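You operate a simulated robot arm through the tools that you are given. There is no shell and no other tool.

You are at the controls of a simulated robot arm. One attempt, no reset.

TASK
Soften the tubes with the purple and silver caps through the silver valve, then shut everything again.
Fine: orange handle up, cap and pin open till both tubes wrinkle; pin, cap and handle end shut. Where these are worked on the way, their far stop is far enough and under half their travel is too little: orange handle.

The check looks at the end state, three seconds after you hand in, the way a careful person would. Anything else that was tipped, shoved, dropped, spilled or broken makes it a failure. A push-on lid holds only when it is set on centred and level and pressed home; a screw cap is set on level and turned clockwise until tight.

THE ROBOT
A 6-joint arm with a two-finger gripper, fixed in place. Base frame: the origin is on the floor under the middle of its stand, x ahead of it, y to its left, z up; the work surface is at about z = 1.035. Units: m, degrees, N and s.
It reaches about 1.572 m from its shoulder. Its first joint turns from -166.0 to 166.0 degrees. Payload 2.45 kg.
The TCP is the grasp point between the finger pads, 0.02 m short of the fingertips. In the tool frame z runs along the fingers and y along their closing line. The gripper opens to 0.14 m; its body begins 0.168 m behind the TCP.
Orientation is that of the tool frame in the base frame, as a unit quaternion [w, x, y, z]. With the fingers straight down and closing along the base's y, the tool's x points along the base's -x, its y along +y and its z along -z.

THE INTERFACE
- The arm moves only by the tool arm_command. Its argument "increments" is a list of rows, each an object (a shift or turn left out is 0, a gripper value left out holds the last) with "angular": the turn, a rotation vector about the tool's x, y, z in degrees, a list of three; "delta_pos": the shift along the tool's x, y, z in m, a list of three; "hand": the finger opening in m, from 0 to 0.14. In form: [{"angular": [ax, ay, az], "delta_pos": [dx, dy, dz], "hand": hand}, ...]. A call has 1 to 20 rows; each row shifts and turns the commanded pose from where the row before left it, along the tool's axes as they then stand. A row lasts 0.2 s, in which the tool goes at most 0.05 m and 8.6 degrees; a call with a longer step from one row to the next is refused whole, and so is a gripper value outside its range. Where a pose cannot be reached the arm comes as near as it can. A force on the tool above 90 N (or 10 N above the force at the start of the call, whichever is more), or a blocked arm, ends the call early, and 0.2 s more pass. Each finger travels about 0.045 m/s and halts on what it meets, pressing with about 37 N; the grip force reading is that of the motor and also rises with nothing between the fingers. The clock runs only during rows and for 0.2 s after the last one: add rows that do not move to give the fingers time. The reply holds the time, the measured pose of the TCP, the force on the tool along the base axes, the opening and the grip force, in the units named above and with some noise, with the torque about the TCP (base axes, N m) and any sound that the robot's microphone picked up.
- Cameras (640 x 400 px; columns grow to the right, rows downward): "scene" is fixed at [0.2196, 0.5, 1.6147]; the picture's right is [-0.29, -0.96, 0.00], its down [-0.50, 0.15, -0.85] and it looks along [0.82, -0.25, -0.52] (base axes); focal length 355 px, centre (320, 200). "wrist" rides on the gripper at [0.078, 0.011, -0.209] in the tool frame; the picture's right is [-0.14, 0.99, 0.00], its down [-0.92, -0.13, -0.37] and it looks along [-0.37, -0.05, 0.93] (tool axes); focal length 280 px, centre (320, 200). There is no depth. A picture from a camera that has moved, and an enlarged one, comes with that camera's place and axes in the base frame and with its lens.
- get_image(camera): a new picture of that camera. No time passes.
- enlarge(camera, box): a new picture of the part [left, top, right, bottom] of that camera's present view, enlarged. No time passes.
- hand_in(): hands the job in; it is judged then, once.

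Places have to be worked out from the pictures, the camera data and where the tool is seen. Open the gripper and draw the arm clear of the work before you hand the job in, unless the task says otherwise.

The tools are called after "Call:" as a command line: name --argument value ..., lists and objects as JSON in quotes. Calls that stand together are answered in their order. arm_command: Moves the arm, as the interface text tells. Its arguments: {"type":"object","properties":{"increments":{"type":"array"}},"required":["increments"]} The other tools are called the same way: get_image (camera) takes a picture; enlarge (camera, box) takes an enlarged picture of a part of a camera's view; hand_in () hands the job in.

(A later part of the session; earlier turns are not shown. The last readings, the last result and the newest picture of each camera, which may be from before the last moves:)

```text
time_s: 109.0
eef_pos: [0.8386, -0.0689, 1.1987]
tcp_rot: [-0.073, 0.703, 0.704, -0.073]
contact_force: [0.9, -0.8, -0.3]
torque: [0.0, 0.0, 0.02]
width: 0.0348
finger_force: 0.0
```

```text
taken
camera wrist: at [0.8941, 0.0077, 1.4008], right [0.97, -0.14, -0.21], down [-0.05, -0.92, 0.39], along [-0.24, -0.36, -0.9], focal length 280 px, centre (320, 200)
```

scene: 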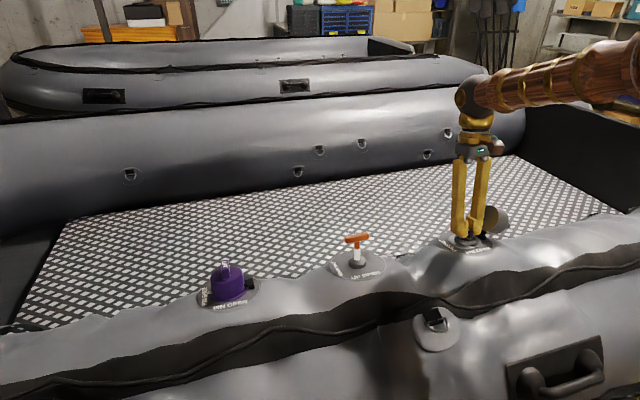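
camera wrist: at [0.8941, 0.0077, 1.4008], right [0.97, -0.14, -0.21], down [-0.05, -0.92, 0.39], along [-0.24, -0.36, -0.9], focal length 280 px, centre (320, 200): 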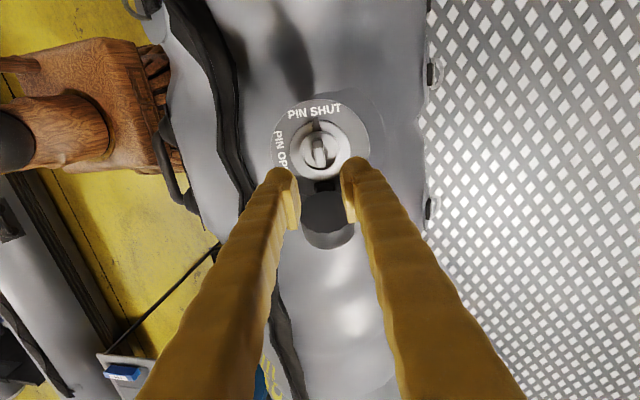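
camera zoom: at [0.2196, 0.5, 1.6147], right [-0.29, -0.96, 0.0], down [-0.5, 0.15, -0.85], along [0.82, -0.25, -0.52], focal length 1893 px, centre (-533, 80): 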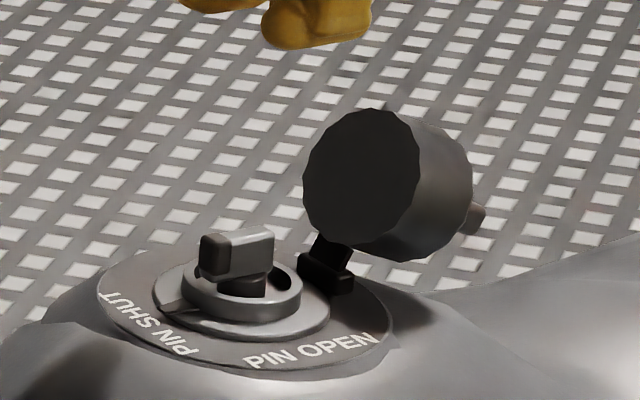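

The pin is shut, pointer at PIN SHUT, and it stays. Now the lid (about 112° open, leaning to -y): I close the fingers, go over it at height and come down behind it on the -y side to push it back.

Call:
arm_command --increments '[{"delta_pos": [-0.0365, 0, 0], "hand": 0.0}, {"delta_pos": [-0.0365, 0, 0]}, {"delta_pos": [-0.0365, 0, 0]}, {"delta_pos": [-0.0365, 0, 0]}, {"delta_pos": [0, 0, 0.028]}, {"delta_pos": [0, 0, 0.028]}, {}]'

Call:
enlarge --camera "scene" --box '[430, 170, 560, 270]'

Call:
get_image --camera "wrist"

```text
time_s: 110.6
eef_pos: [0.8276, -0.2161, 1.1433]
tcp_rot: [-0.074, 0.704, 0.703, -0.073]
contact_force: [-0.4, 0.1, 0.0]
torque: [-0.01, 0.04, -0.01]
width: 0.0
finger_force: 29.8
```

```text
4.00 times, centred on (495, 220) of scene
camera zoom: at [0.2196, 0.5, 1.6147], right [-0.29, -0.96, 0.0], down [-0.5, 0.15, -0.85], along [0.82, -0.25, -0.52], focal length 1420 px, centre (-380, 120)
```

zoom: 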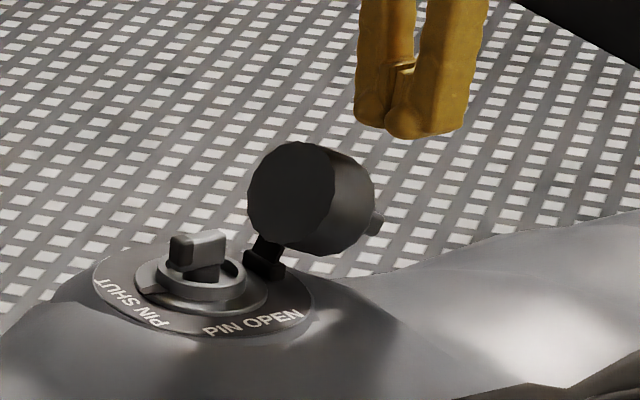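

```text
taken
camera wrist: at [0.8822, -0.1384, 1.345], right [0.97, -0.14, -0.21], down [-0.05, -0.92, 0.39], along [-0.24, -0.37, -0.9], focal length 280 px, centre (320, 200)
```

wrist: 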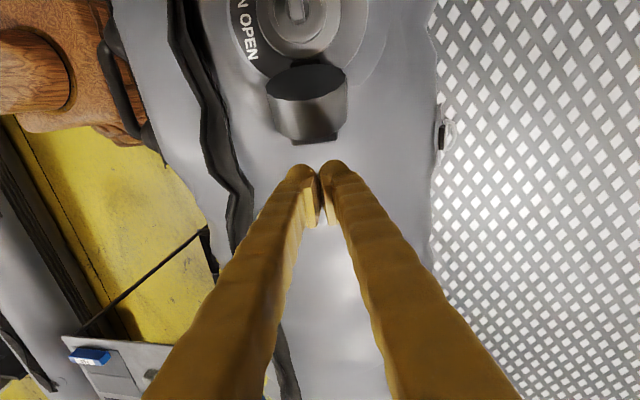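

The fingers are behind the lid with clearance. I lower 28 mm so the tips overlap the lid's upper part and start pushing toward +y.

Call:
arm_command --increments '[{"delta_pos": [0, 0, 0.028]}, {"delta_pos": [0.01, 0, 0]}, {"delta_pos": [0.01, 0, 0]}, {"delta_pos": [0.01, 0, 0]}, {"delta_pos": [0.008, 0, 0]}, {"delta_pos": [0.006, 0, 0]}, {}]'

Call:
enlarge --camera "scene" --box '[430, 170, 560, 270]'

```text
time_s: 112.1
eef_pos: [0.8234, -0.1744, 1.122]
tcp_rot: [-0.068, 0.705, 0.702, -0.074]
contact_force: [-3.4, -6.1, 9.0]
torque: [-0.01, 0.08, 0.03]
width: 0.0059
finger_force: 29.8
stopped in row 7: the force on the tool passed its limit at 96 N (the readings are from after the stop); the commanded pose is now the measured one
```

```text
4.00 times, centred on (495, 220) of scene
camera zoom: at [0.2196, 0.5, 1.6147], right [-0.29, -0.96, 0.0], down [-0.5, 0.15, -0.85], along [0.82, -0.25, -0.52], focal length 1420 px, centre (-380, 120)
```

zoom: 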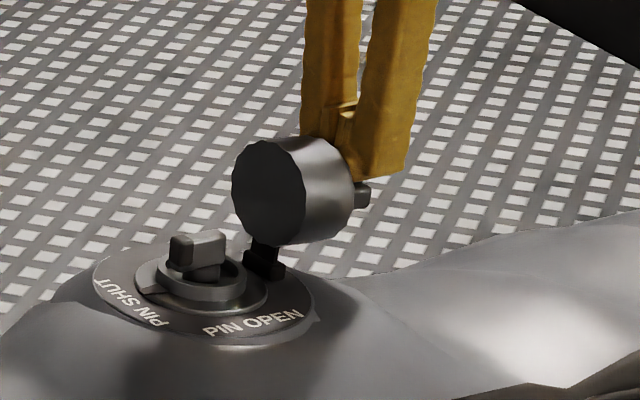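

The fin jammed under the fingertips (96 N, stopped) with the lid at about 100°. I lift the fingers 16 mm while keeping contact on the lid's upper edge so the fin clears underneath.

Call:
arm_command --increments '[{"delta_pos": [0, 0, -0.008]}, {"delta_pos": [0, 0, -0.008]}, {}]'

Call:
enlarge --camera "scene" --box '[430, 170, 560, 270]'

Call:
get_image --camera "wrist"

```text
time_s: 112.9
eef_pos: [0.8258, -0.1738, 1.1383]
tcp_rot: [-0.069, 0.705, 0.702, -0.072]
contact_force: [0.1, -0.5, -0.2]
torque: [-0.01, 0.01, -0.02]
width: 0.0
finger_force: 29.8
```

```text
4.00 times, centred on (495, 220) of scene
camera zoom: at [0.2196, 0.5, 1.6147], right [-0.29, -0.96, 0.0], down [-0.5, 0.15, -0.85], along [0.82, -0.25, -0.52], focal length 1420 px, centre (-380, 120)
```

zoom: 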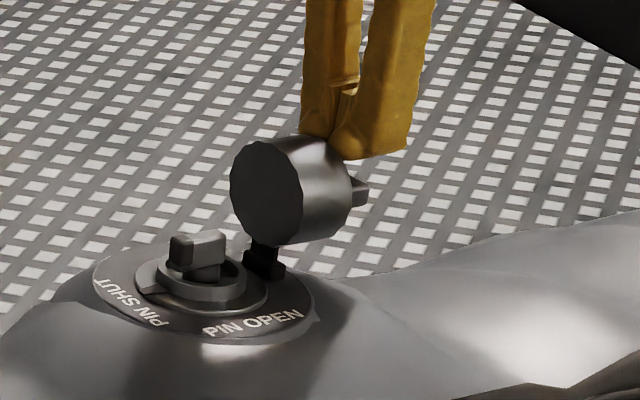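

```text
taken
camera wrist: at [0.8789, -0.0946, 1.3388], right [0.97, -0.14, -0.2], down [-0.05, -0.92, 0.39], along [-0.24, -0.37, -0.9], focal length 280 px, centre (320, 200)
```

wrist: 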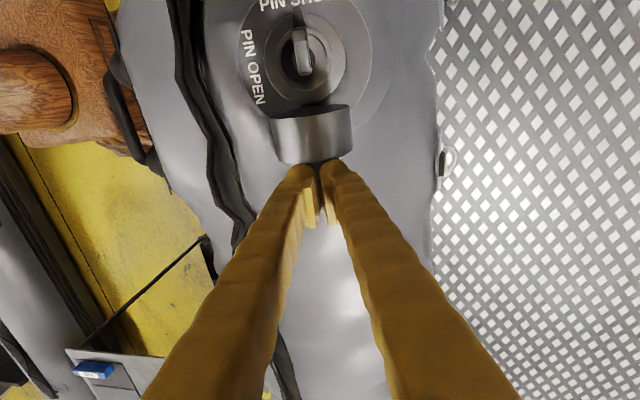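

Free of the fin now, with the lid at about 95° and resting against the fingers. I continue pushing toward +y in small steps.

Call:
arm_command --increments '[{"delta_pos": [0.007, 0, 0]}, {"delta_pos": [0.007, 0, 0]}, {"delta_pos": [0.007, 0, 0]}, {}]'

Call:
enlarge --camera "scene" --box '[430, 170, 560, 270]'

```text
time_s: 113.9
eef_pos: [0.8273, -0.1524, 1.1363]
tcp_rot: [-0.069, 0.704, 0.703, -0.073]
contact_force: [0.7, 0.1, -0.2]
torque: [-0.02, 0.02, 0.0]
width: 0.0
finger_force: 29.2
```

```text
4.00 times, centred on (495, 220) of scene
camera zoom: at [0.2196, 0.5, 1.6147], right [-0.29, -0.96, 0.0], down [-0.5, 0.15, -0.85], along [0.82, -0.25, -0.52], focal length 1420 px, centre (-380, 120)
```

zoom: 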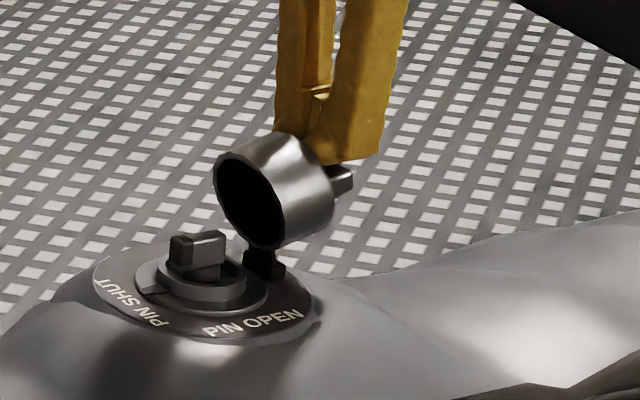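

Working well; the lid is at about 77°. I raise 6 mm to stay clear of the fin and keep pushing.

Call:
arm_command --increments '[{"delta_pos": [0, 0, -0.006]}, {"delta_pos": [0.007, 0, 0]}, {"delta_pos": [0.007, 0, 0]}, {"delta_pos": [0.007, 0, 0]}, {}]'

Call:
enlarge --camera "scene" --box '[430, 170, 560, 270]'

```text
time_s: 115.1
eef_pos: [0.8286, -0.1312, 1.1447]
tcp_rot: [-0.067, 0.705, 0.703, -0.072]
contact_force: [4.5, -6.9, 19.8]
torque: [-0.25, -0.02, 0.11]
width: 0.006
finger_force: 29.0
```

```text
4.00 times, centred on (495, 220) of scene
camera zoom: at [0.2196, 0.5, 1.6147], right [-0.29, -0.96, 0.0], down [-0.5, 0.15, -0.85], along [0.82, -0.25, -0.52], focal length 1420 px, centre (-380, 120)
```

zoom: 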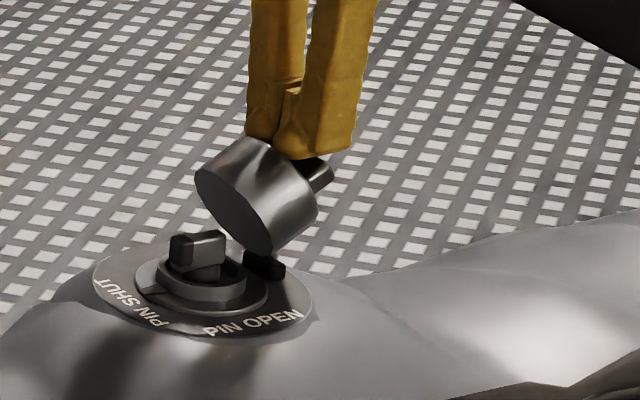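

The lid is at about 52°, past its balance point toward closing, with the fin just touching the fingertips. I raise 8 mm and nudge further.

Call:
arm_command --increments '[{"delta_pos": [0, 0, -0.008]}, {"delta_pos": [0.007, 0, 0]}, {"delta_pos": [0.007, 0, 0]}, {"delta_pos": [0.007, 0, 0]}, {}]'

Call:
enlarge --camera "scene" --box '[430, 170, 560, 270]'

```text
time_s: 116.3
eef_pos: [0.8293, -0.1107, 1.1504]
tcp_rot: [-0.069, 0.705, 0.702, -0.074]
contact_force: [1.0, -0.3, -0.1]
torque: [0.05, -0.01, -0.01]
width: 0.0001
finger_force: 29.5
```

```text
4.00 times, centred on (495, 220) of scene
camera zoom: at [0.2196, 0.5, 1.6147], right [-0.29, -0.96, 0.0], down [-0.5, 0.15, -0.85], along [0.82, -0.25, -0.52], focal length 1420 px, centre (-380, 120)
```

zoom: 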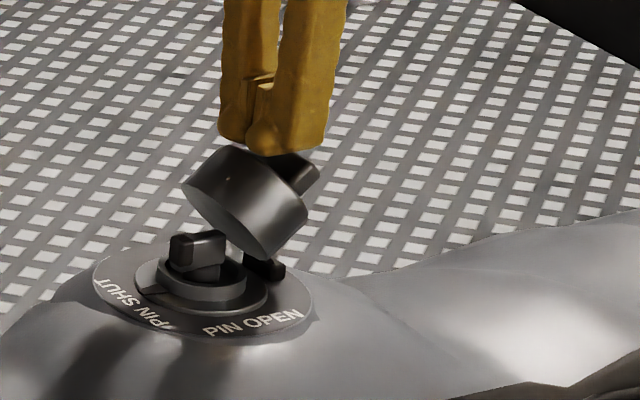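

The lid is at about 40° and holds by friction. I lift a little, move over its free edge, and press that edge down along its arc.

Call:
arm_command --increments '[{"delta_pos": [0, 0, -0.015]}, {"delta_pos": [0.025, 0, 0]}, {"delta_pos": [0.025, 0, 0]}, {"delta_pos": [0.003, 0, 0.01]}, {"delta_pos": [0.003, 0, 0.01]}, {"delta_pos": [0.002, 0, 0.01]}, {"delta_pos": [0.003, 0, 0.008]}, {}]'

Call:
enlarge --camera "scene" --box '[430, 170, 560, 270]'

Call:
get_image --camera "wrist"

```text
time_s: 118.1
eef_pos: [0.8237, -0.0499, 1.1273]
tcp_rot: [-0.069, 0.705, 0.702, -0.073]
contact_force: [0.3, 0.4, 0.1]
torque: [0.0, 0.02, 0.0]
width: 0.0
finger_force: 29.5
```

```text
4.00 times, centred on (495, 220) of scene
camera zoom: at [0.2196, 0.5, 1.6147], right [-0.29, -0.96, 0.0], down [-0.5, 0.15, -0.85], along [0.82, -0.25, -0.52], focal length 1420 px, centre (-380, 120)
```

zoom: 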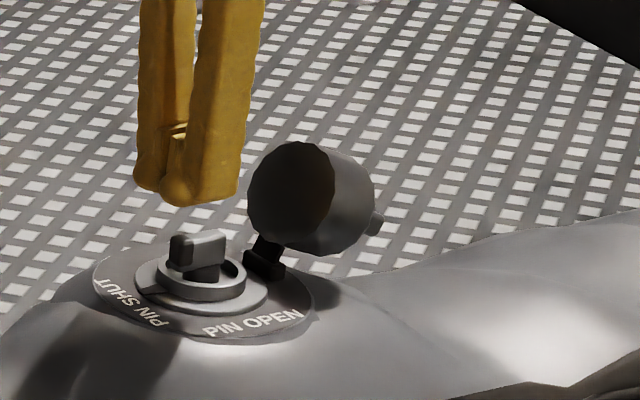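

```text
taken
camera wrist: at [0.8776, 0.0284, 1.3288], right [0.97, -0.14, -0.2], down [-0.05, -0.92, 0.39], along [-0.24, -0.37, -0.9], focal length 280 px, centre (320, 200)
```

wrist: 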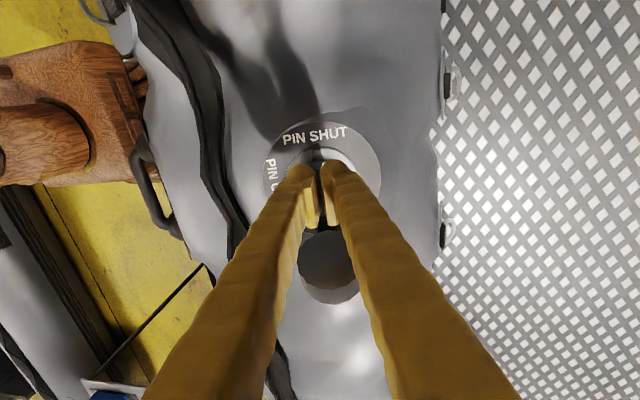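

The lid flipped back open to its stop once unsupported – so it isn't held below balance, though it did stay put near 80° before. New plan: push it back up to about 80° from behind, then re-grip its fin with the tilted tool and swing it closed under control. First I go behind it again.

Call:
arm_command --increments '[{"delta_pos": [0, 0, -0.035]}, {"delta_pos": [0, 0, -0.035]}, {"delta_pos": [-0.0415, 0, 0]}, {"delta_pos": [-0.0415, 0, 0]}, {"delta_pos": [-0.0415, 0, 0]}, {"delta_pos": [-0.0415, 0, 0]}, {"delta_pos": [0, 0, 0.037]}, {"delta_pos": [0, 0, 0.036]}, {"delta_pos": [0.01, 0, 0]}, {"delta_pos": [0.01, 0, 0]}, {"delta_pos": [0.01, 0, 0]}, {}]'

Call:
enlarge --camera "scene" --box '[430, 170, 560, 270]'

```text
time_s: 120.5
eef_pos: [0.8253, -0.1928, 1.1312]
tcp_rot: [-0.062, 0.705, 0.702, -0.073]
contact_force: [-0.6, -9.3, 9.7]
torque: [0.07, 0.15, 0.11]
width: 0.0001
finger_force: 29.1
stopped in row 12: the force on the tool passed its limit at 101 N (the readings are from after the stop); the commanded pose is now the measured one
```

```text
4.00 times, centred on (495, 220) of scene
camera zoom: at [0.2196, 0.5, 1.6147], right [-0.29, -0.96, 0.0], down [-0.5, 0.15, -0.85], along [0.82, -0.25, -0.52], focal length 1420 px, centre (-380, 120)
```

zoom: 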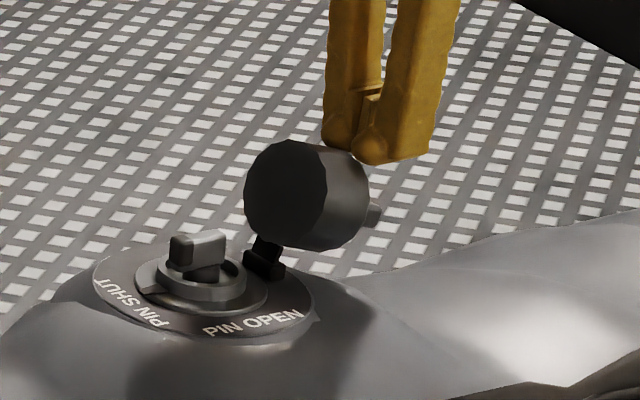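

Again a sharp force spike right at contact. I look closely at where the fingers touch the lid before pushing more.

Call:
enlarge --camera "scene" --box '[470, 190, 530, 240]'

Call:
enlarge --camera "wrist" --box '[240, 60, 400, 220]'

```text
8.00 times, centred on (500, 215) of scene
camera zoom: at [0.2196, 0.5, 1.6147], right [-0.29, -0.96, 0.0], down [-0.5, 0.15, -0.85], along [0.82, -0.25, -0.52], focal length 2840 px, centre (-1120, 80)
```

zoom: 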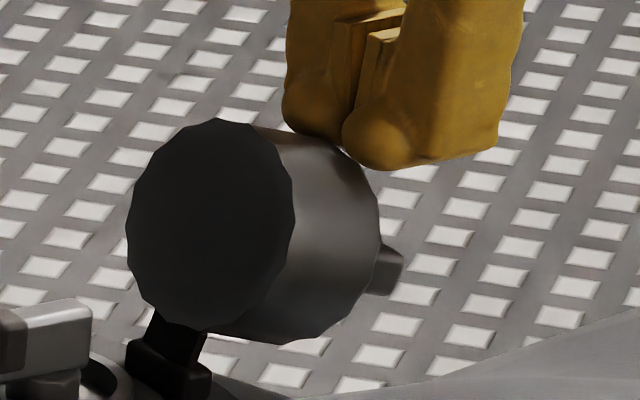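

```text
2.50 times, centred on (320, 140) of wrist
camera zoom: at [0.8766, -0.1124, 1.3317], right [0.97, -0.14, -0.19], down [-0.06, -0.91, 0.4], along [-0.23, -0.38, -0.9], focal length 701 px, centre (320, 350)
```

zoom: 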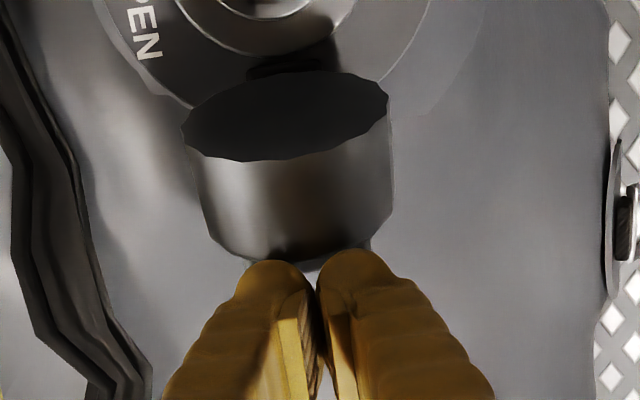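

The fingertips came down on top of the cap's edge instead of behind it. I back off, restore the small tilt error, go 18 mm lower behind it, and then push along a rising path that keeps the tips between the cap edge and the fin.

Call:
arm_command --increments '[{"delta_pos": [-0.015, 0, 0], "angular": [1.05, 0.85, -0.33]}, {"delta_pos": [-0.017, 0, 0]}, {"delta_pos": [0, 0, 0.018]}, {}, {"delta_pos": [0.012, 0, 0]}, {"delta_pos": [0.012, 0, 0]}, {"delta_pos": [0.01, 0, 0]}, {}]'

Call:
enlarge --camera "scene" --box '[460, 185, 540, 245]'

```text
time_s: 122.3
eef_pos: [0.8219, -0.1892, 1.1123]
tcp_rot: [-0.074, 0.704, 0.702, -0.073]
contact_force: [0.2, 0.7, -0.9]
torque: [-0.03, -0.02, 0.0]
width: 0.0004
finger_force: 28.8
```

```text
6.67 times, centred on (500, 215) of scene
camera zoom: at [0.2196, 0.5, 1.6147], right [-0.29, -0.96, 0.0], down [-0.5, 0.15, -0.85], along [0.82, -0.25, -0.52], focal length 2366 px, centre (-880, 100)
```

zoom: 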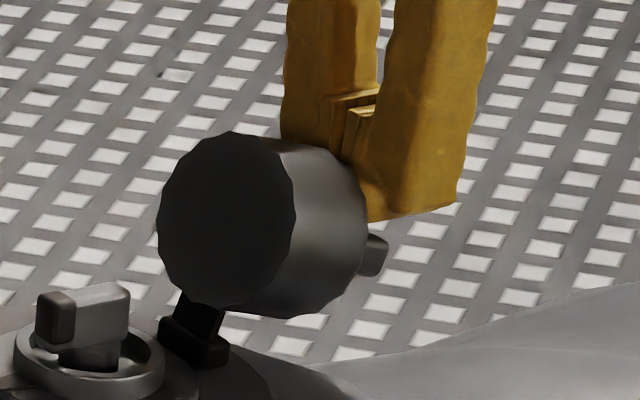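

Now the tips are properly behind the cap, just above the fin. I push along the rising path in small steps.

Call:
arm_command --increments '[{"delta_pos": [0.004, 0, -0.004]}, {"delta_pos": [0.004, 0, -0.004]}, {"delta_pos": [0.006, 0, -0.005]}, {"delta_pos": [0.006, 0, -0.0045]}, {"delta_pos": [0.007, 0, -0.0045]}, {}]'

Call:
enlarge --camera "scene" --box '[460, 185, 540, 245]'

```text
time_s: 123.8
eef_pos: [0.826, -0.164, 1.1348]
tcp_rot: [-0.074, 0.703, 0.703, -0.073]
contact_force: [0.1, 0.3, 1.1]
torque: [-0.01, 0.03, -0.03]
width: 0.0001
finger_force: 29.6
```

```text
6.67 times, centred on (500, 215) of scene
camera zoom: at [0.2196, 0.5, 1.6147], right [-0.29, -0.96, 0.0], down [-0.5, 0.15, -0.85], along [0.82, -0.25, -0.52], focal length 2366 px, centre (-880, 100)
```

zoom: 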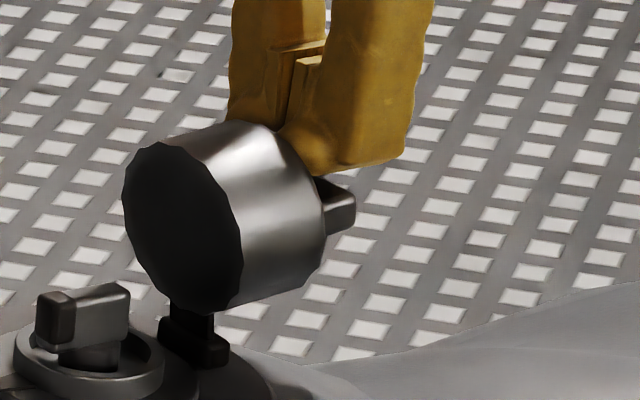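

The lid is back at about the angle where it stayed before. I push slightly further (about 5°), then back the fingers away and check whether it holds.

Call:
arm_command --increments '[{"delta_pos": [0.006, 0, -0.004]}, {}, {"delta_pos": [-0.01, 0, 0]}, {"delta_pos": [-0.02, 0, -0.01]}, {"delta_pos": [-0.04, 0, -0.02]}, {}]'

Call:
enlarge --camera "scene" --box '[460, 185, 540, 245]'

```text
time_s: 125.2
eef_pos: [0.8346, -0.2271, 1.1668]
tcp_rot: [-0.074, 0.704, 0.702, -0.074]
contact_force: [0.1, 0.1, 0.1]
torque: [-0.06, 0.01, -0.04]
width: 0.0002
finger_force: 29.3
```

```text
6.67 times, centred on (500, 215) of scene
camera zoom: at [0.2196, 0.5, 1.6147], right [-0.29, -0.96, 0.0], down [-0.5, 0.15, -0.85], along [0.82, -0.25, -0.52], focal length 2366 px, centre (-880, 100)
```

zoom: 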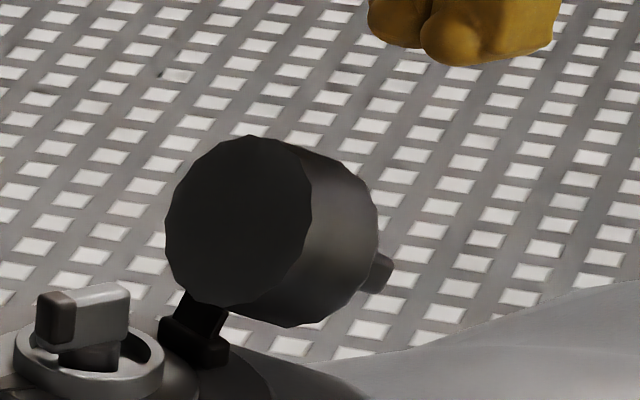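

It swings open again, so the lid is biased open. I'll push it up again and this time keep the fingers in contact: pass over the free edge without lifting and then press the edge down. First the push up to about 50°, stopping with the tips right above the cap.

Call:
arm_command --increments '[{"delta_pos": [0, 0, 0.03]}, {"delta_pos": [0, 0, 0.0245]}, {"delta_pos": [0.013, 0, 0]}, {"delta_pos": [0.013, 0, 0]}, {"delta_pos": [0.0126, 0, 0]}, {"delta_pos": [0.004, 0, -0.004]}, {"delta_pos": [0.004, 0, -0.004]}, {"delta_pos": [0.006, 0, -0.005]}, {"delta_pos": [0.006, 0, -0.0045]}, {"delta_pos": [0.007, 0, -0.0045]}, {"delta_pos": [0.007, 0, -0.0035]}, {"delta_pos": [0.007, 0, -0.0035]}, {"delta_pos": [0.007, 0, -0.004]}, {"delta_pos": [0.008, 0, -0.0035]}, {"delta_pos": [0.006, 0, 0]}, {"delta_pos": [0.006, 0, 0]}, {}]'

Call:
enlarge --camera "scene" --box '[450, 175, 540, 245]'

Call:
enlarge --camera "wrist" --box '[240, 90, 400, 230]'

```text
time_s: 128.8
eef_pos: [0.8302, -0.1195, 1.1504]
tcp_rot: [-0.075, 0.704, 0.703, -0.073]
contact_force: [0.7, -0.1, -0.1]
torque: [-0.03, -0.02, -0.03]
width: 0.0
finger_force: 29.2
```

```text
5.71 times, centred on (495, 210) of scene
camera zoom: at [0.2196, 0.5, 1.6147], right [-0.29, -0.96, 0.0], down [-0.5, 0.15, -0.85], along [0.82, -0.25, -0.52], focal length 2028 px, centre (-680, 143)
```

zoom: 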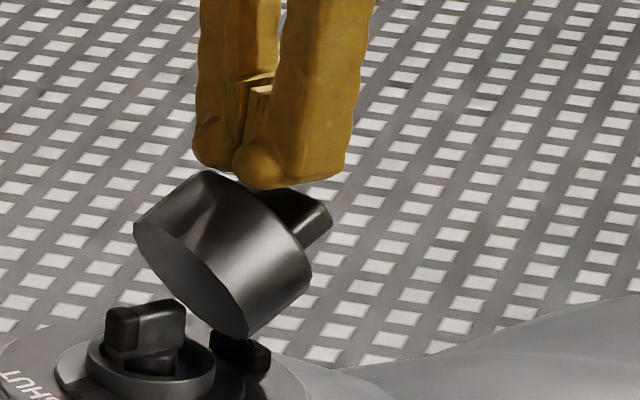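

```text
2.86 times, centred on (320, 160) of wrist
camera zoom: at [0.8848, -0.0438, 1.3517], right [0.97, -0.14, -0.21], down [-0.05, -0.92, 0.39], along [-0.24, -0.36, -0.9], focal length 801 px, centre (320, 314)
```

zoom: 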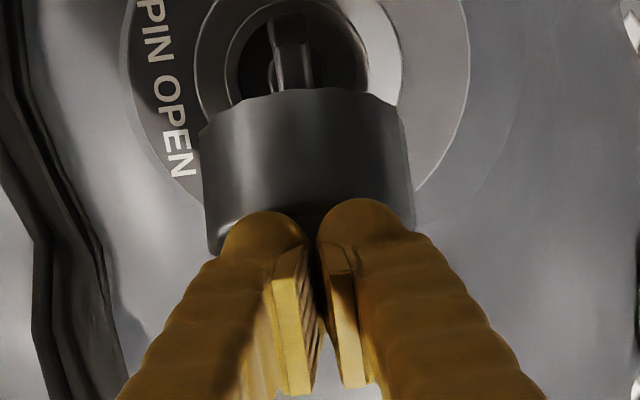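

The lid is at about 50° with the tips touching its upper edge. I keep going toward +y at the same height so the tips slide over the edge without letting it go.

Call:
arm_command --increments '[{"delta_pos": [0.006, 0, 0]}, {"delta_pos": [0.006, 0, 0]}, {"delta_pos": [0.006, 0, 0.001]}, {"delta_pos": [0.006, 0, 0.001]}, {}]'

Call:
enlarge --camera "scene" --box '[450, 175, 540, 245]'

```text
time_s: 129.9
eef_pos: [0.8292, -0.0955, 1.1478]
tcp_rot: [-0.075, 0.704, 0.703, -0.074]
contact_force: [0.3, 0.2, -0.3]
torque: [0.01, 0.01, -0.02]
width: 0.0
finger_force: 29.2
```

```text
5.71 times, centred on (495, 210) of scene
camera zoom: at [0.2196, 0.5, 1.6147], right [-0.29, -0.96, 0.0], down [-0.5, 0.15, -0.85], along [0.82, -0.25, -0.52], focal length 2028 px, centre (-680, 143)
```

zoom: 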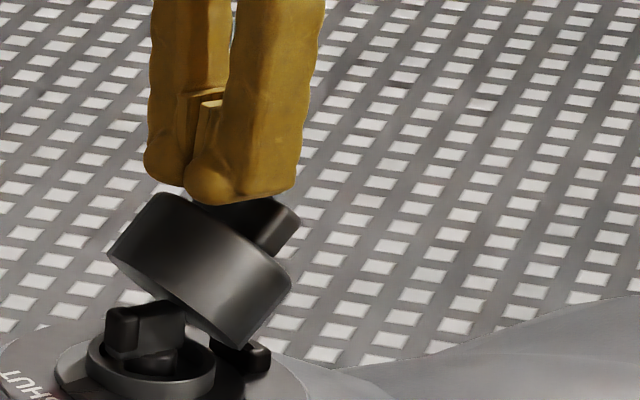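

The lid is at about 35° and controlled. I continue forward and down along the free edge's arc.

Call:
arm_command --increments '[{"delta_pos": [0.006, 0, 0]}, {"delta_pos": [0.006, 0, 0.002]}, {"delta_pos": [0.007, 0, 0.004]}, {"delta_pos": [0.006, 0, 0.005]}, {"delta_pos": [0.005, 0, 0.005]}, {}]'

Call:
enlarge --camera "scene" --box '[450, 175, 540, 245]'

```text
time_s: 131.3
eef_pos: [0.8253, -0.0655, 1.1339]
tcp_rot: [-0.075, 0.704, 0.703, -0.073]
contact_force: [0.6, 2.2, 4.3]
torque: [-0.01, 0.0, -0.01]
width: 0.0061
finger_force: 29.5
```

```text
5.71 times, centred on (495, 210) of scene
camera zoom: at [0.2196, 0.5, 1.6147], right [-0.29, -0.96, 0.0], down [-0.5, 0.15, -0.85], along [0.82, -0.25, -0.52], focal length 2028 px, centre (-680, 143)
```

zoom: 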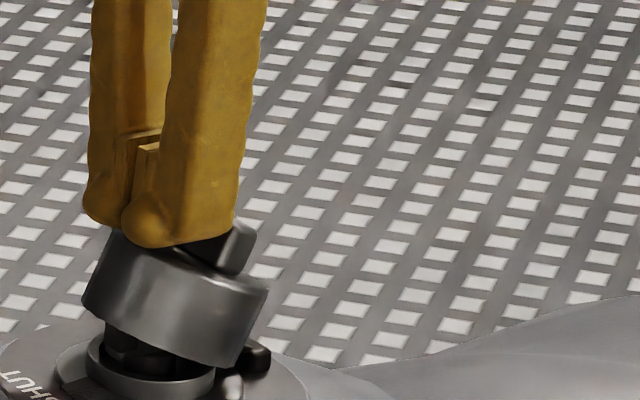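

The lid is at about 20° and being pressed by the fingertips just in front of the fin. I continue down along the arc.

Call:
arm_command --increments '[{"delta_pos": [0.005, 0, 0.005]}, {"delta_pos": [0.005, 0, 0.005]}, {"delta_pos": [0.004, 0, 0.005]}, {"delta_pos": [0.003, 0, 0.005]}, {}]'

Call:
enlarge --camera "scene" --box '[450, 175, 540, 245]'

```text
time_s: 132.6
eef_pos: [0.8209, -0.047, 1.1139]
tcp_rot: [-0.074, 0.703, 0.704, -0.072]
contact_force: [14.8, 53.6, 42.3]
torque: [0.22, 0.01, 0.03]
width: 0.006
finger_force: 28.9
```

```text
5.71 times, centred on (495, 210) of scene
camera zoom: at [0.2196, 0.5, 1.6147], right [-0.29, -0.96, 0.0], down [-0.5, 0.15, -0.85], along [0.82, -0.25, -0.52], focal length 2028 px, centre (-680, 143)
```

zoom: 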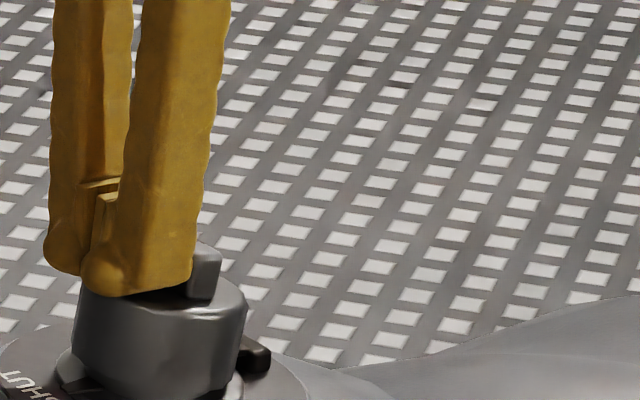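

The lid is almost seated; the fin's side pushes the fingers toward +y (54 N). I shift 4 mm toward +y and press a little more.

Call:
arm_command --increments '[{"delta_pos": [0.004, 0, 0]}, {}, {"delta_pos": [0.001, 0, 0.002]}, {"delta_pos": [0, 0, 0.002]}, {}]'

Call:
enlarge --camera "scene" --box '[430, 185, 520, 255]'

Call:
enlarge --camera "wrist" --box '[240, 90, 400, 230]'

```text
time_s: 133.8
eef_pos: [0.8206, -0.0425, 1.1089]
tcp_rot: [-0.074, 0.703, 0.703, -0.072]
contact_force: [6.3, 42.6, 31.0]
torque: [0.08, -0.13, -0.06]
width: 0.0061
finger_force: 29.5
```

```text
5.71 times, centred on (475, 220) of scene
camera zoom: at [0.2196, 0.5, 1.6147], right [-0.29, -0.96, 0.0], down [-0.5, 0.15, -0.85], along [0.82, -0.25, -0.52], focal length 2028 px, centre (-566, 86)
```

zoom: 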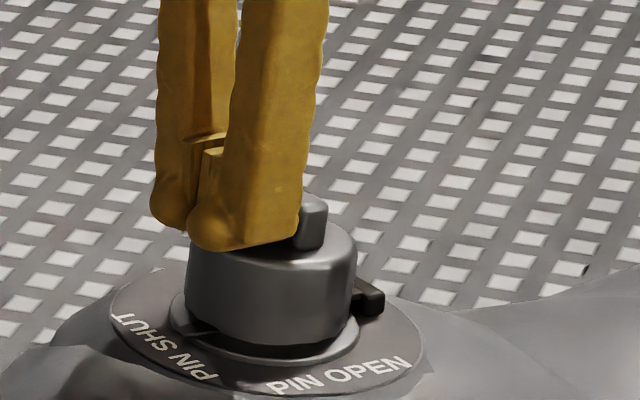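

```text
2.86 times, centred on (320, 160) of wrist
camera zoom: at [0.8753, 0.0343, 1.311], right [0.97, -0.14, -0.21], down [-0.05, -0.92, 0.39], along [-0.24, -0.36, -0.9], focal length 801 px, centre (320, 314)
```

zoom: 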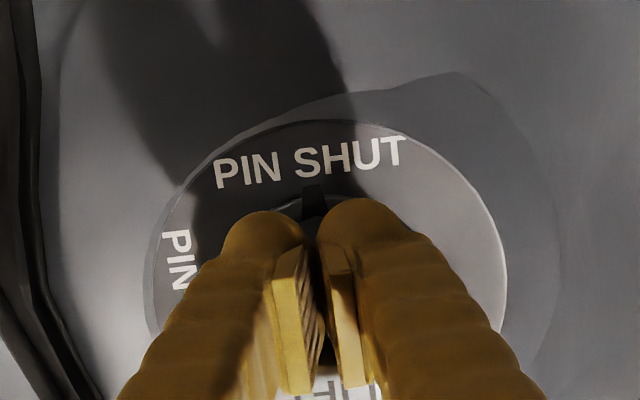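

The cap looks almost level. Since it's biased open it has to be pressed home to latch, so I ease off the fin sideways and press down harder near the free edge.

Call:
arm_command --increments '[{"delta_pos": [0.003, 0, 0]}, {"delta_pos": [0, 0, 0.0015]}, {"delta_pos": [0, 0, 0.0015]}, {"delta_pos": [0, 0, 0.0015]}, {}]'

Call:
enlarge --camera "scene" --box '[430, 185, 520, 255]'

```text
time_s: 134.9
eef_pos: [0.8198, -0.04, 1.1047]
tcp_rot: [-0.074, 0.703, 0.703, -0.073]
contact_force: [9.9, 34.6, 22.2]
torque: [0.03, -0.17, 0.06]
width: 0.0058
finger_force: 29.3
```

```text
5.71 times, centred on (475, 220) of scene
camera zoom: at [0.2196, 0.5, 1.6147], right [-0.29, -0.96, 0.0], down [-0.5, 0.15, -0.85], along [0.82, -0.25, -0.52], focal length 2028 px, centre (-566, 86)
```

zoom: 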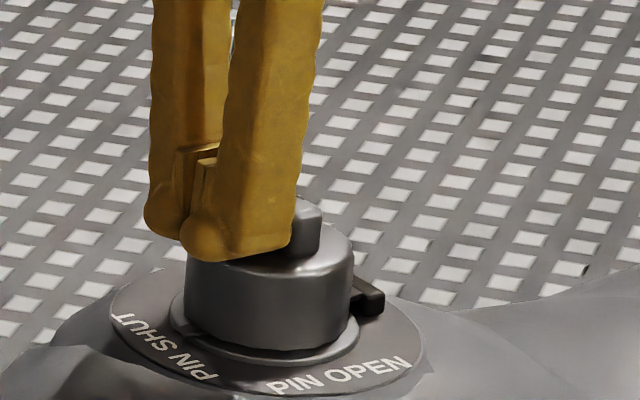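

The tips are now at the height of a fully seated cap top. I press a couple of millimetres more to feel whether it's against its hard stop.

Call:
arm_command --increments '[{"delta_pos": [0, 0, 0.0015]}, {"delta_pos": [0, 0, 0.0015]}, {}]'

Call:
enlarge --camera "scene" --box '[430, 185, 520, 255]'

```text
time_s: 135.8
eef_pos: [0.8199, -0.04, 1.1033]
tcp_rot: [-0.073, 0.704, 0.703, -0.072]
contact_force: [13.2, 46.1, 72.4]
torque: [-0.44, -0.1, -0.14]
width: 0.0062
finger_force: 29.1
```

```text
5.71 times, centred on (475, 220) of scene
camera zoom: at [0.2196, 0.5, 1.6147], right [-0.29, -0.96, 0.0], down [-0.5, 0.15, -0.85], along [0.82, -0.25, -0.52], focal length 2028 px, centre (-566, 86)
```

zoom: 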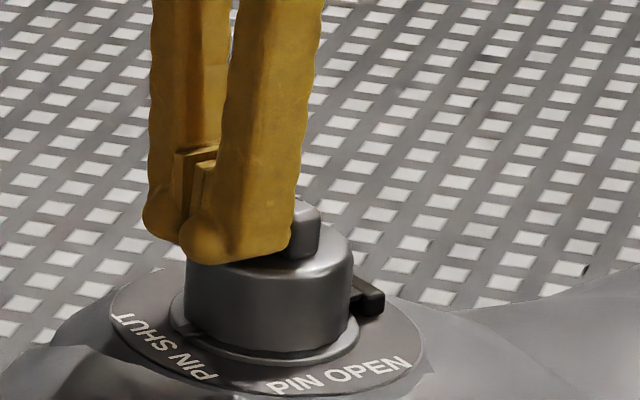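

Force climbs to 72 N with hardly any motion – it's against its stop. I hold briefly, then lift off gently and check whether the cap stays shut.

Call:
arm_command --increments '[{}, {}, {"delta_pos": [0.001, 0, -0.003]}, {"delta_pos": [0.001, 0, -0.006]}, {"delta_pos": [0, 0, -0.01]}, {}]'

Call:
enlarge --camera "scene" --box '[430, 185, 520, 255]'

```text
time_s: 136.2
eef_pos: [0.8205, -0.0396, 1.1038]
tcp_rot: [-0.073, 0.703, 0.704, -0.071]
contact_force: [-2.4, 3.8, 14.8]
torque: [-0.15, 0.06, -0.03]
width: 0.006
finger_force: 29.7
stopped in row 2: the force on the tool passed its limit at 99 N (the readings are from after the stop); the commanded pose is now the measured one
```

```text
5.71 times, centred on (475, 220) of scene
camera zoom: at [0.2196, 0.5, 1.6147], right [-0.29, -0.96, 0.0], down [-0.5, 0.15, -0.85], along [0.82, -0.25, -0.52], focal length 2028 px, centre (-566, 86)
```

zoom: 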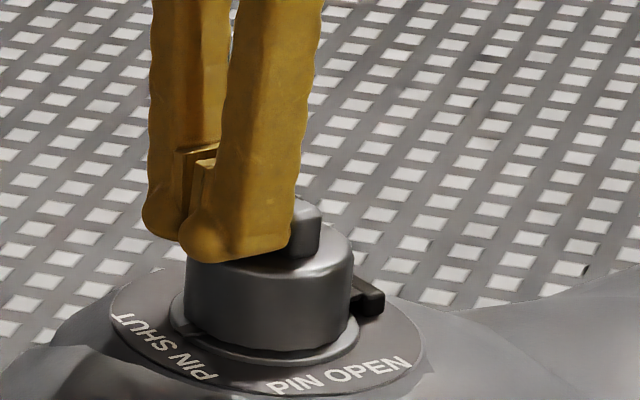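

It took nearly 100 N of press. Now I lift off slowly and look.

Call:
arm_command --increments '[{"delta_pos": [0.001, 0, -0.003]}, {"delta_pos": [0, 0, -0.005]}, {"delta_pos": [0, 0, -0.005]}, {}, {}]'

Call:
enlarge --camera "scene" --box '[430, 185, 520, 255]'

```text
time_s: 137.4
eef_pos: [0.8231, -0.04, 1.1169]
tcp_rot: [-0.074, 0.703, 0.703, -0.072]
contact_force: [0.2, 0.8, -0.7]
torque: [0.01, -0.02, -0.01]
width: 0.0002
finger_force: 29.6
```

```text
5.71 times, centred on (475, 220) of scene
camera zoom: at [0.2196, 0.5, 1.6147], right [-0.29, -0.96, 0.0], down [-0.5, 0.15, -0.85], along [0.82, -0.25, -0.52], focal length 2028 px, centre (-566, 86)
```

zoom: 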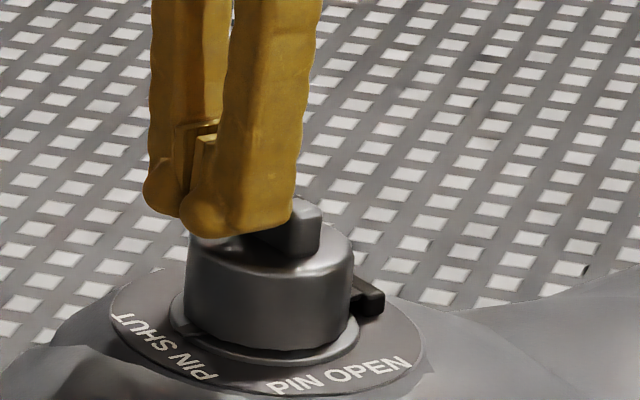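

The cap stays latched. To be sure it's home and level, I raise, move over the fin's centre and press straight down on it.

Call:
arm_command --increments '[{"delta_pos": [0, 0, -0.015]}, {"delta_pos": [0, -0.001, -0.015]}, {"delta_pos": [-0.014, -0.001, 0]}, {"delta_pos": [-0.0135, 0, 0]}, {"delta_pos": [0, 0, 0.01]}, {"delta_pos": [0, 0, 0.005]}, {"delta_pos": [0, 0, 0.003]}, {}]'

Call:
enlarge --camera "scene" --box '[430, 185, 520, 255]'

```text
time_s: 139.2
eef_pos: [0.8221, -0.0671, 1.1276]
tcp_rot: [-0.074, 0.703, 0.704, -0.072]
contact_force: [1.1, 0.0, 0.7]
torque: [-0.03, 0.01, 0.0]
width: 0.0002
finger_force: 29.6
```

```text
5.71 times, centred on (475, 220) of scene
camera zoom: at [0.2196, 0.5, 1.6147], right [-0.29, -0.96, 0.0], down [-0.5, 0.15, -0.85], along [0.82, -0.25, -0.52], focal length 2028 px, centre (-566, 86)
```

zoom: 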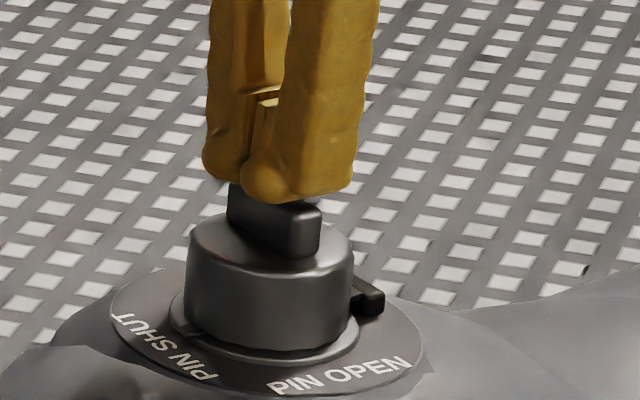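

The tips are just touching the fin's top. I press down in 1.5 mm steps.

Call:
arm_command --increments '[{"delta_pos": [0, 0, 0.0015]}, {"delta_pos": [0, 0, 0.0015]}, {"delta_pos": [0, 0, 0.0015]}, {}]'

Call:
enlarge --camera "scene" --box '[430, 185, 520, 255]'

```text
time_s: 140.2
eef_pos: [0.822, -0.0666, 1.1254]
tcp_rot: [-0.072, 0.704, 0.703, -0.071]
contact_force: [18.4, 0.4, 39.6]
torque: [-0.18, -0.29, 0.02]
width: 0.0059
finger_force: 29.1
```

```text
5.71 times, centred on (475, 220) of scene
camera zoom: at [0.2196, 0.5, 1.6147], right [-0.29, -0.96, 0.0], down [-0.5, 0.15, -0.85], along [0.82, -0.25, -0.52], focal length 2028 px, centre (-566, 86)
```

zoom: 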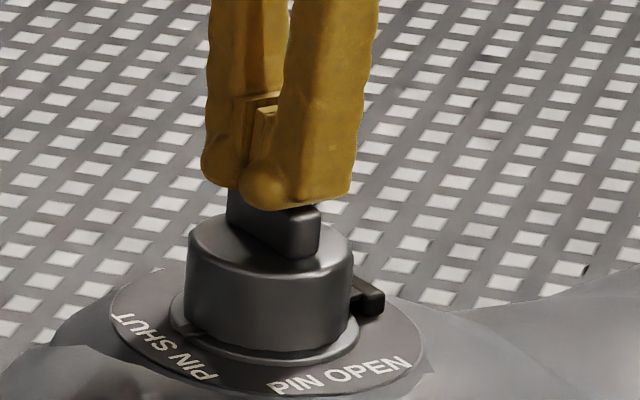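

40 N and the cap doesn't budge – it's home. One more small press to about 60–70 N, then I lift away and compare with the starting picture.

Call:
arm_command --increments '[{"delta_pos": [0, 0, 0.001]}, {}, {"delta_pos": [0, 0, -0.004]}, {"delta_pos": [0, 0, -0.02]}, {"delta_pos": [0, 0, -0.03]}, {"delta_pos": [0, 0, -0.04]}, {}]'

Call:
enlarge --camera "scene" --box '[420, 200, 520, 270]'

Call:
get_image --camera "wrist"

Call:
get_image --camera "scene"

```text
time_s: 141.8
eef_pos: [0.8441, -0.0674, 1.2149]
tcp_rot: [-0.074, 0.704, 0.703, -0.072]
contact_force: [0.8, -0.4, 0.2]
torque: [-0.02, 0.01, 0.02]
width: 0.0
finger_force: 29.8
```

```text
5.71 times, centred on (470, 235) of scene
camera zoom: at [0.2196, 0.5, 1.6147], right [-0.29, -0.96, 0.0], down [-0.5, 0.15, -0.85], along [0.82, -0.25, -0.52], focal length 2028 px, centre (-537, 0)
```

zoom: 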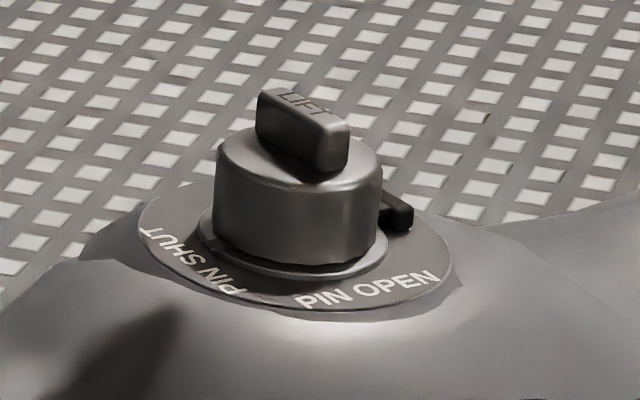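

```text
taken
camera wrist: at [0.8975, 0.0102, 1.4161], right [0.97, -0.14, -0.2], down [-0.05, -0.92, 0.38], along [-0.24, -0.36, -0.9], focal length 280 px, centre (320, 200)
```

wrist: 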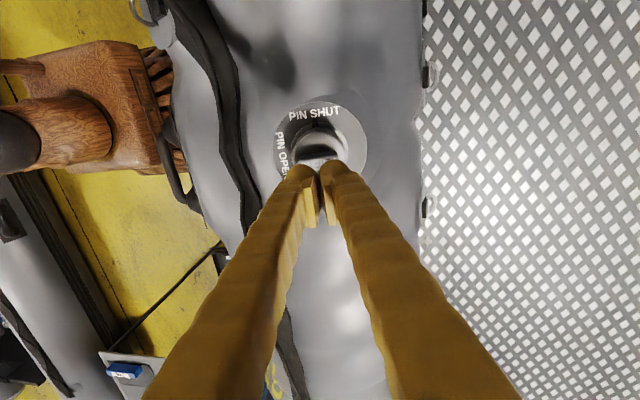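

```text
taken
```

scene: 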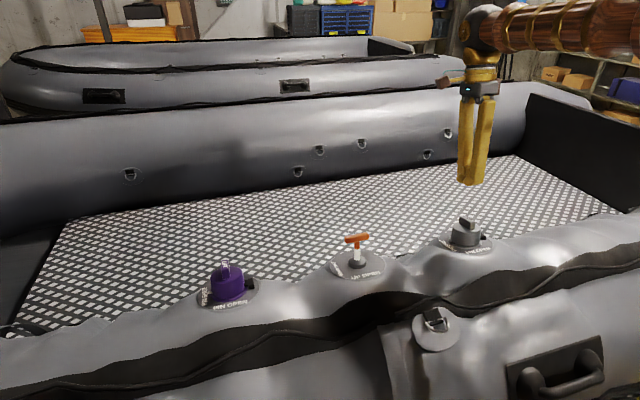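

The silver cap sits exactly as at the start and the pin is shut beneath it; both tubes are wrinkled. Now to the orange handle: I move above it and turn the closed fingers 90° so the tips lie along its bar.

Call:
arm_command --increments '[{"delta_pos": [0.0424, 0, 0.0026]}, {"delta_pos": [0.0424, 0, 0.0026]}, {"delta_pos": [0.0424, 0, 0.0026]}, {"delta_pos": [0.0424, 0, 0.0026]}, {"delta_pos": [0.0424, 0, 0.0026]}, {"delta_pos": [0.0424, 0, 0.0026]}, {"delta_pos": [0.0424, 0, 0.0026]}, {"angular": [0, 0, -8.2]}, {"angular": [0, 0, -8.2]}, {"angular": [0, 0, -8.2]}, {"angular": [0, 0, -8.2]}, {"angular": [0, 0, -8.2]}, {"angular": [0, 0, -8.2]}, {"angular": [0, 0, -8.2]}, {"angular": [0, 0, -8.2]}, {"angular": [0, 0, -8.2]}, {"angular": [0, 0, -8.1]}, {"angular": [0, 0, -8.1]}, {}]'

Call:
get_image --camera "wrist"

Call:
enlarge --camera "wrist" --box '[240, 90, 400, 230]'

Call:
enlarge --camera "scene" --box '[310, 195, 410, 285]'

```text
time_s: 145.8
eef_pos: [0.8373, 0.2301, 1.1976]
tcp_rot: [-0.103, -0.001, 0.995, 0.002]
contact_force: [-0.4, 0.5, 0.5]
torque: [0.01, 0.0, -0.03]
width: 0.0
finger_force: 29.5
```

```text
taken
camera wrist: at [0.8046, 0.2397, 1.4177], right [0.13, 0.99, -0.03], down [0.98, -0.13, 0.17], along [0.17, -0.05, -0.98], focal length 280 px, centre (320, 200)
```

wrist: 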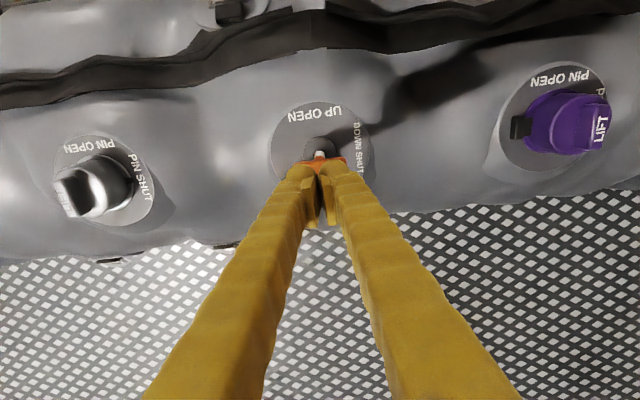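

```text
2.86 times, centred on (320, 160) of wrist
camera zoom: at [0.8046, 0.2397, 1.4177], right [0.13, 0.99, -0.03], down [0.98, -0.13, 0.17], along [0.17, -0.05, -0.98], focal length 801 px, centre (320, 314)
```

zoom: 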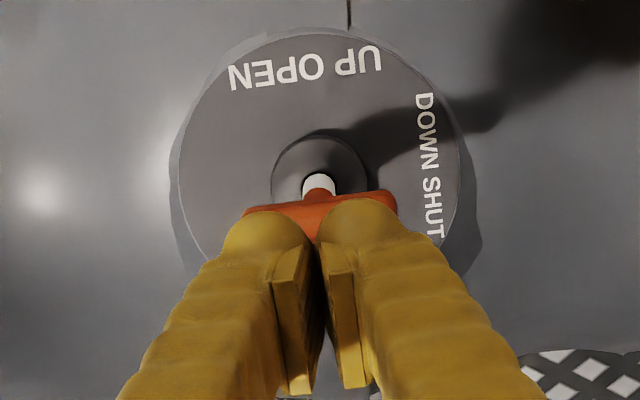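

```text
4.44 times, centred on (360, 240) of scene
camera zoom: at [0.2196, 0.5, 1.6147], right [-0.29, -0.96, 0.0], down [-0.5, 0.15, -0.85], along [0.82, -0.25, -0.52], focal length 1578 px, centre (142, 22)
```

zoom: 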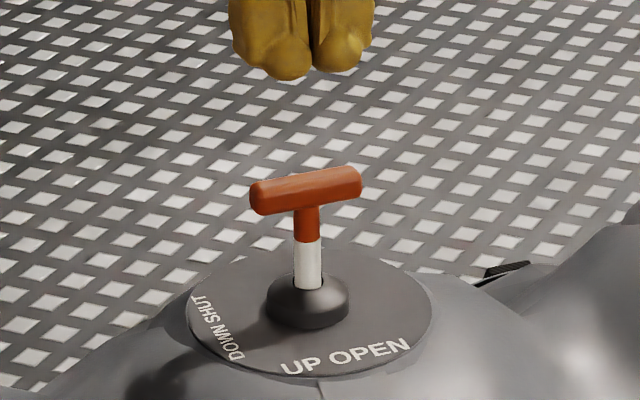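

The bar is at about (0.82, 0.230, 1.111), directly under the closed fingertips and parallel to them. I come down to just above it.

Call:
arm_command --increments '[{"delta_pos": [0, 0, 0.02]}, {"delta_pos": [0, 0, 0.02]}, {"delta_pos": [0, 0, 0.014]}, {}]'

Call:
enlarge --camera "scene" --box '[310, 195, 410, 285]'

Call:
enlarge --camera "wrist" --box '[240, 90, 400, 230]'

```text
time_s: 146.8
eef_pos: [0.8269, 0.2313, 1.144]
tcp_rot: [-0.103, 0.001, 0.995, 0.003]
contact_force: [0.0, -0.4, 0.4]
torque: [-0.02, -0.02, 0.0]
width: 0.0001
finger_force: 29.7
```

```text
4.44 times, centred on (360, 240) of scene
camera zoom: at [0.2196, 0.5, 1.6147], right [-0.29, -0.96, 0.0], down [-0.5, 0.15, -0.85], along [0.82, -0.25, -0.52], focal length 1578 px, centre (142, 22)
```

zoom: 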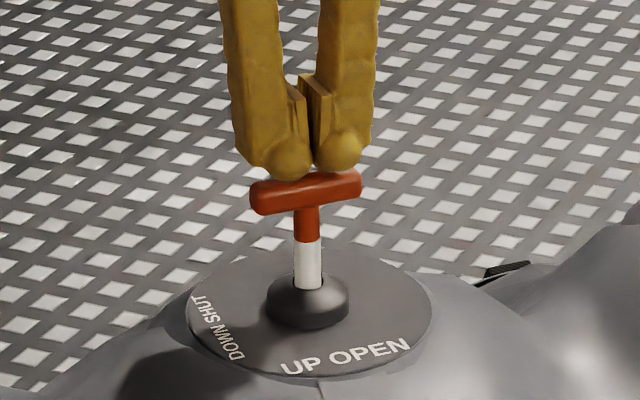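

```text
2.86 times, centred on (320, 160) of wrist
camera zoom: at [0.7939, 0.2405, 1.3642], right [0.13, 0.99, -0.03], down [0.98, -0.13, 0.17], along [0.17, -0.05, -0.98], focal length 801 px, centre (320, 314)
```

zoom: 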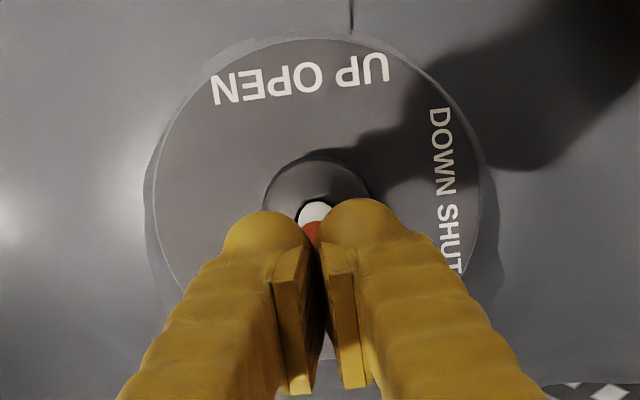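

The tips are right on top of the bar, one on each side of the stem. I push down along the axis in small steps.

Call:
arm_command --increments '[{"delta_pos": [0, 0, 0.004]}, {"delta_pos": [0, 0, 0.004]}, {"delta_pos": [0, 0, 0.004]}, {"delta_pos": [0, 0, 0.004]}, {}]'

Call:
enlarge --camera "scene" --box '[310, 195, 410, 285]'

```text
time_s: 148.0
eef_pos: [0.8242, 0.2303, 1.1301]
tcp_rot: [-0.103, 0.001, 0.995, 0.001]
contact_force: [-0.7, 0.2, -0.1]
torque: [-0.02, 0.0, 0.02]
width: 0.0
finger_force: 29.5
```

```text
4.44 times, centred on (360, 240) of scene
camera zoom: at [0.2196, 0.5, 1.6147], right [-0.29, -0.96, 0.0], down [-0.5, 0.15, -0.85], along [0.82, -0.25, -0.52], focal length 1578 px, centre (142, 22)
```

zoom: 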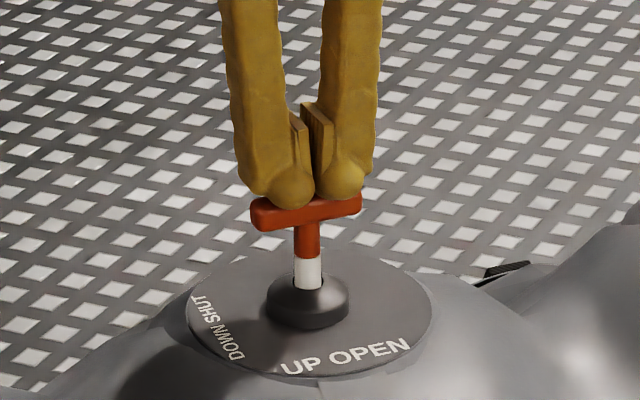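

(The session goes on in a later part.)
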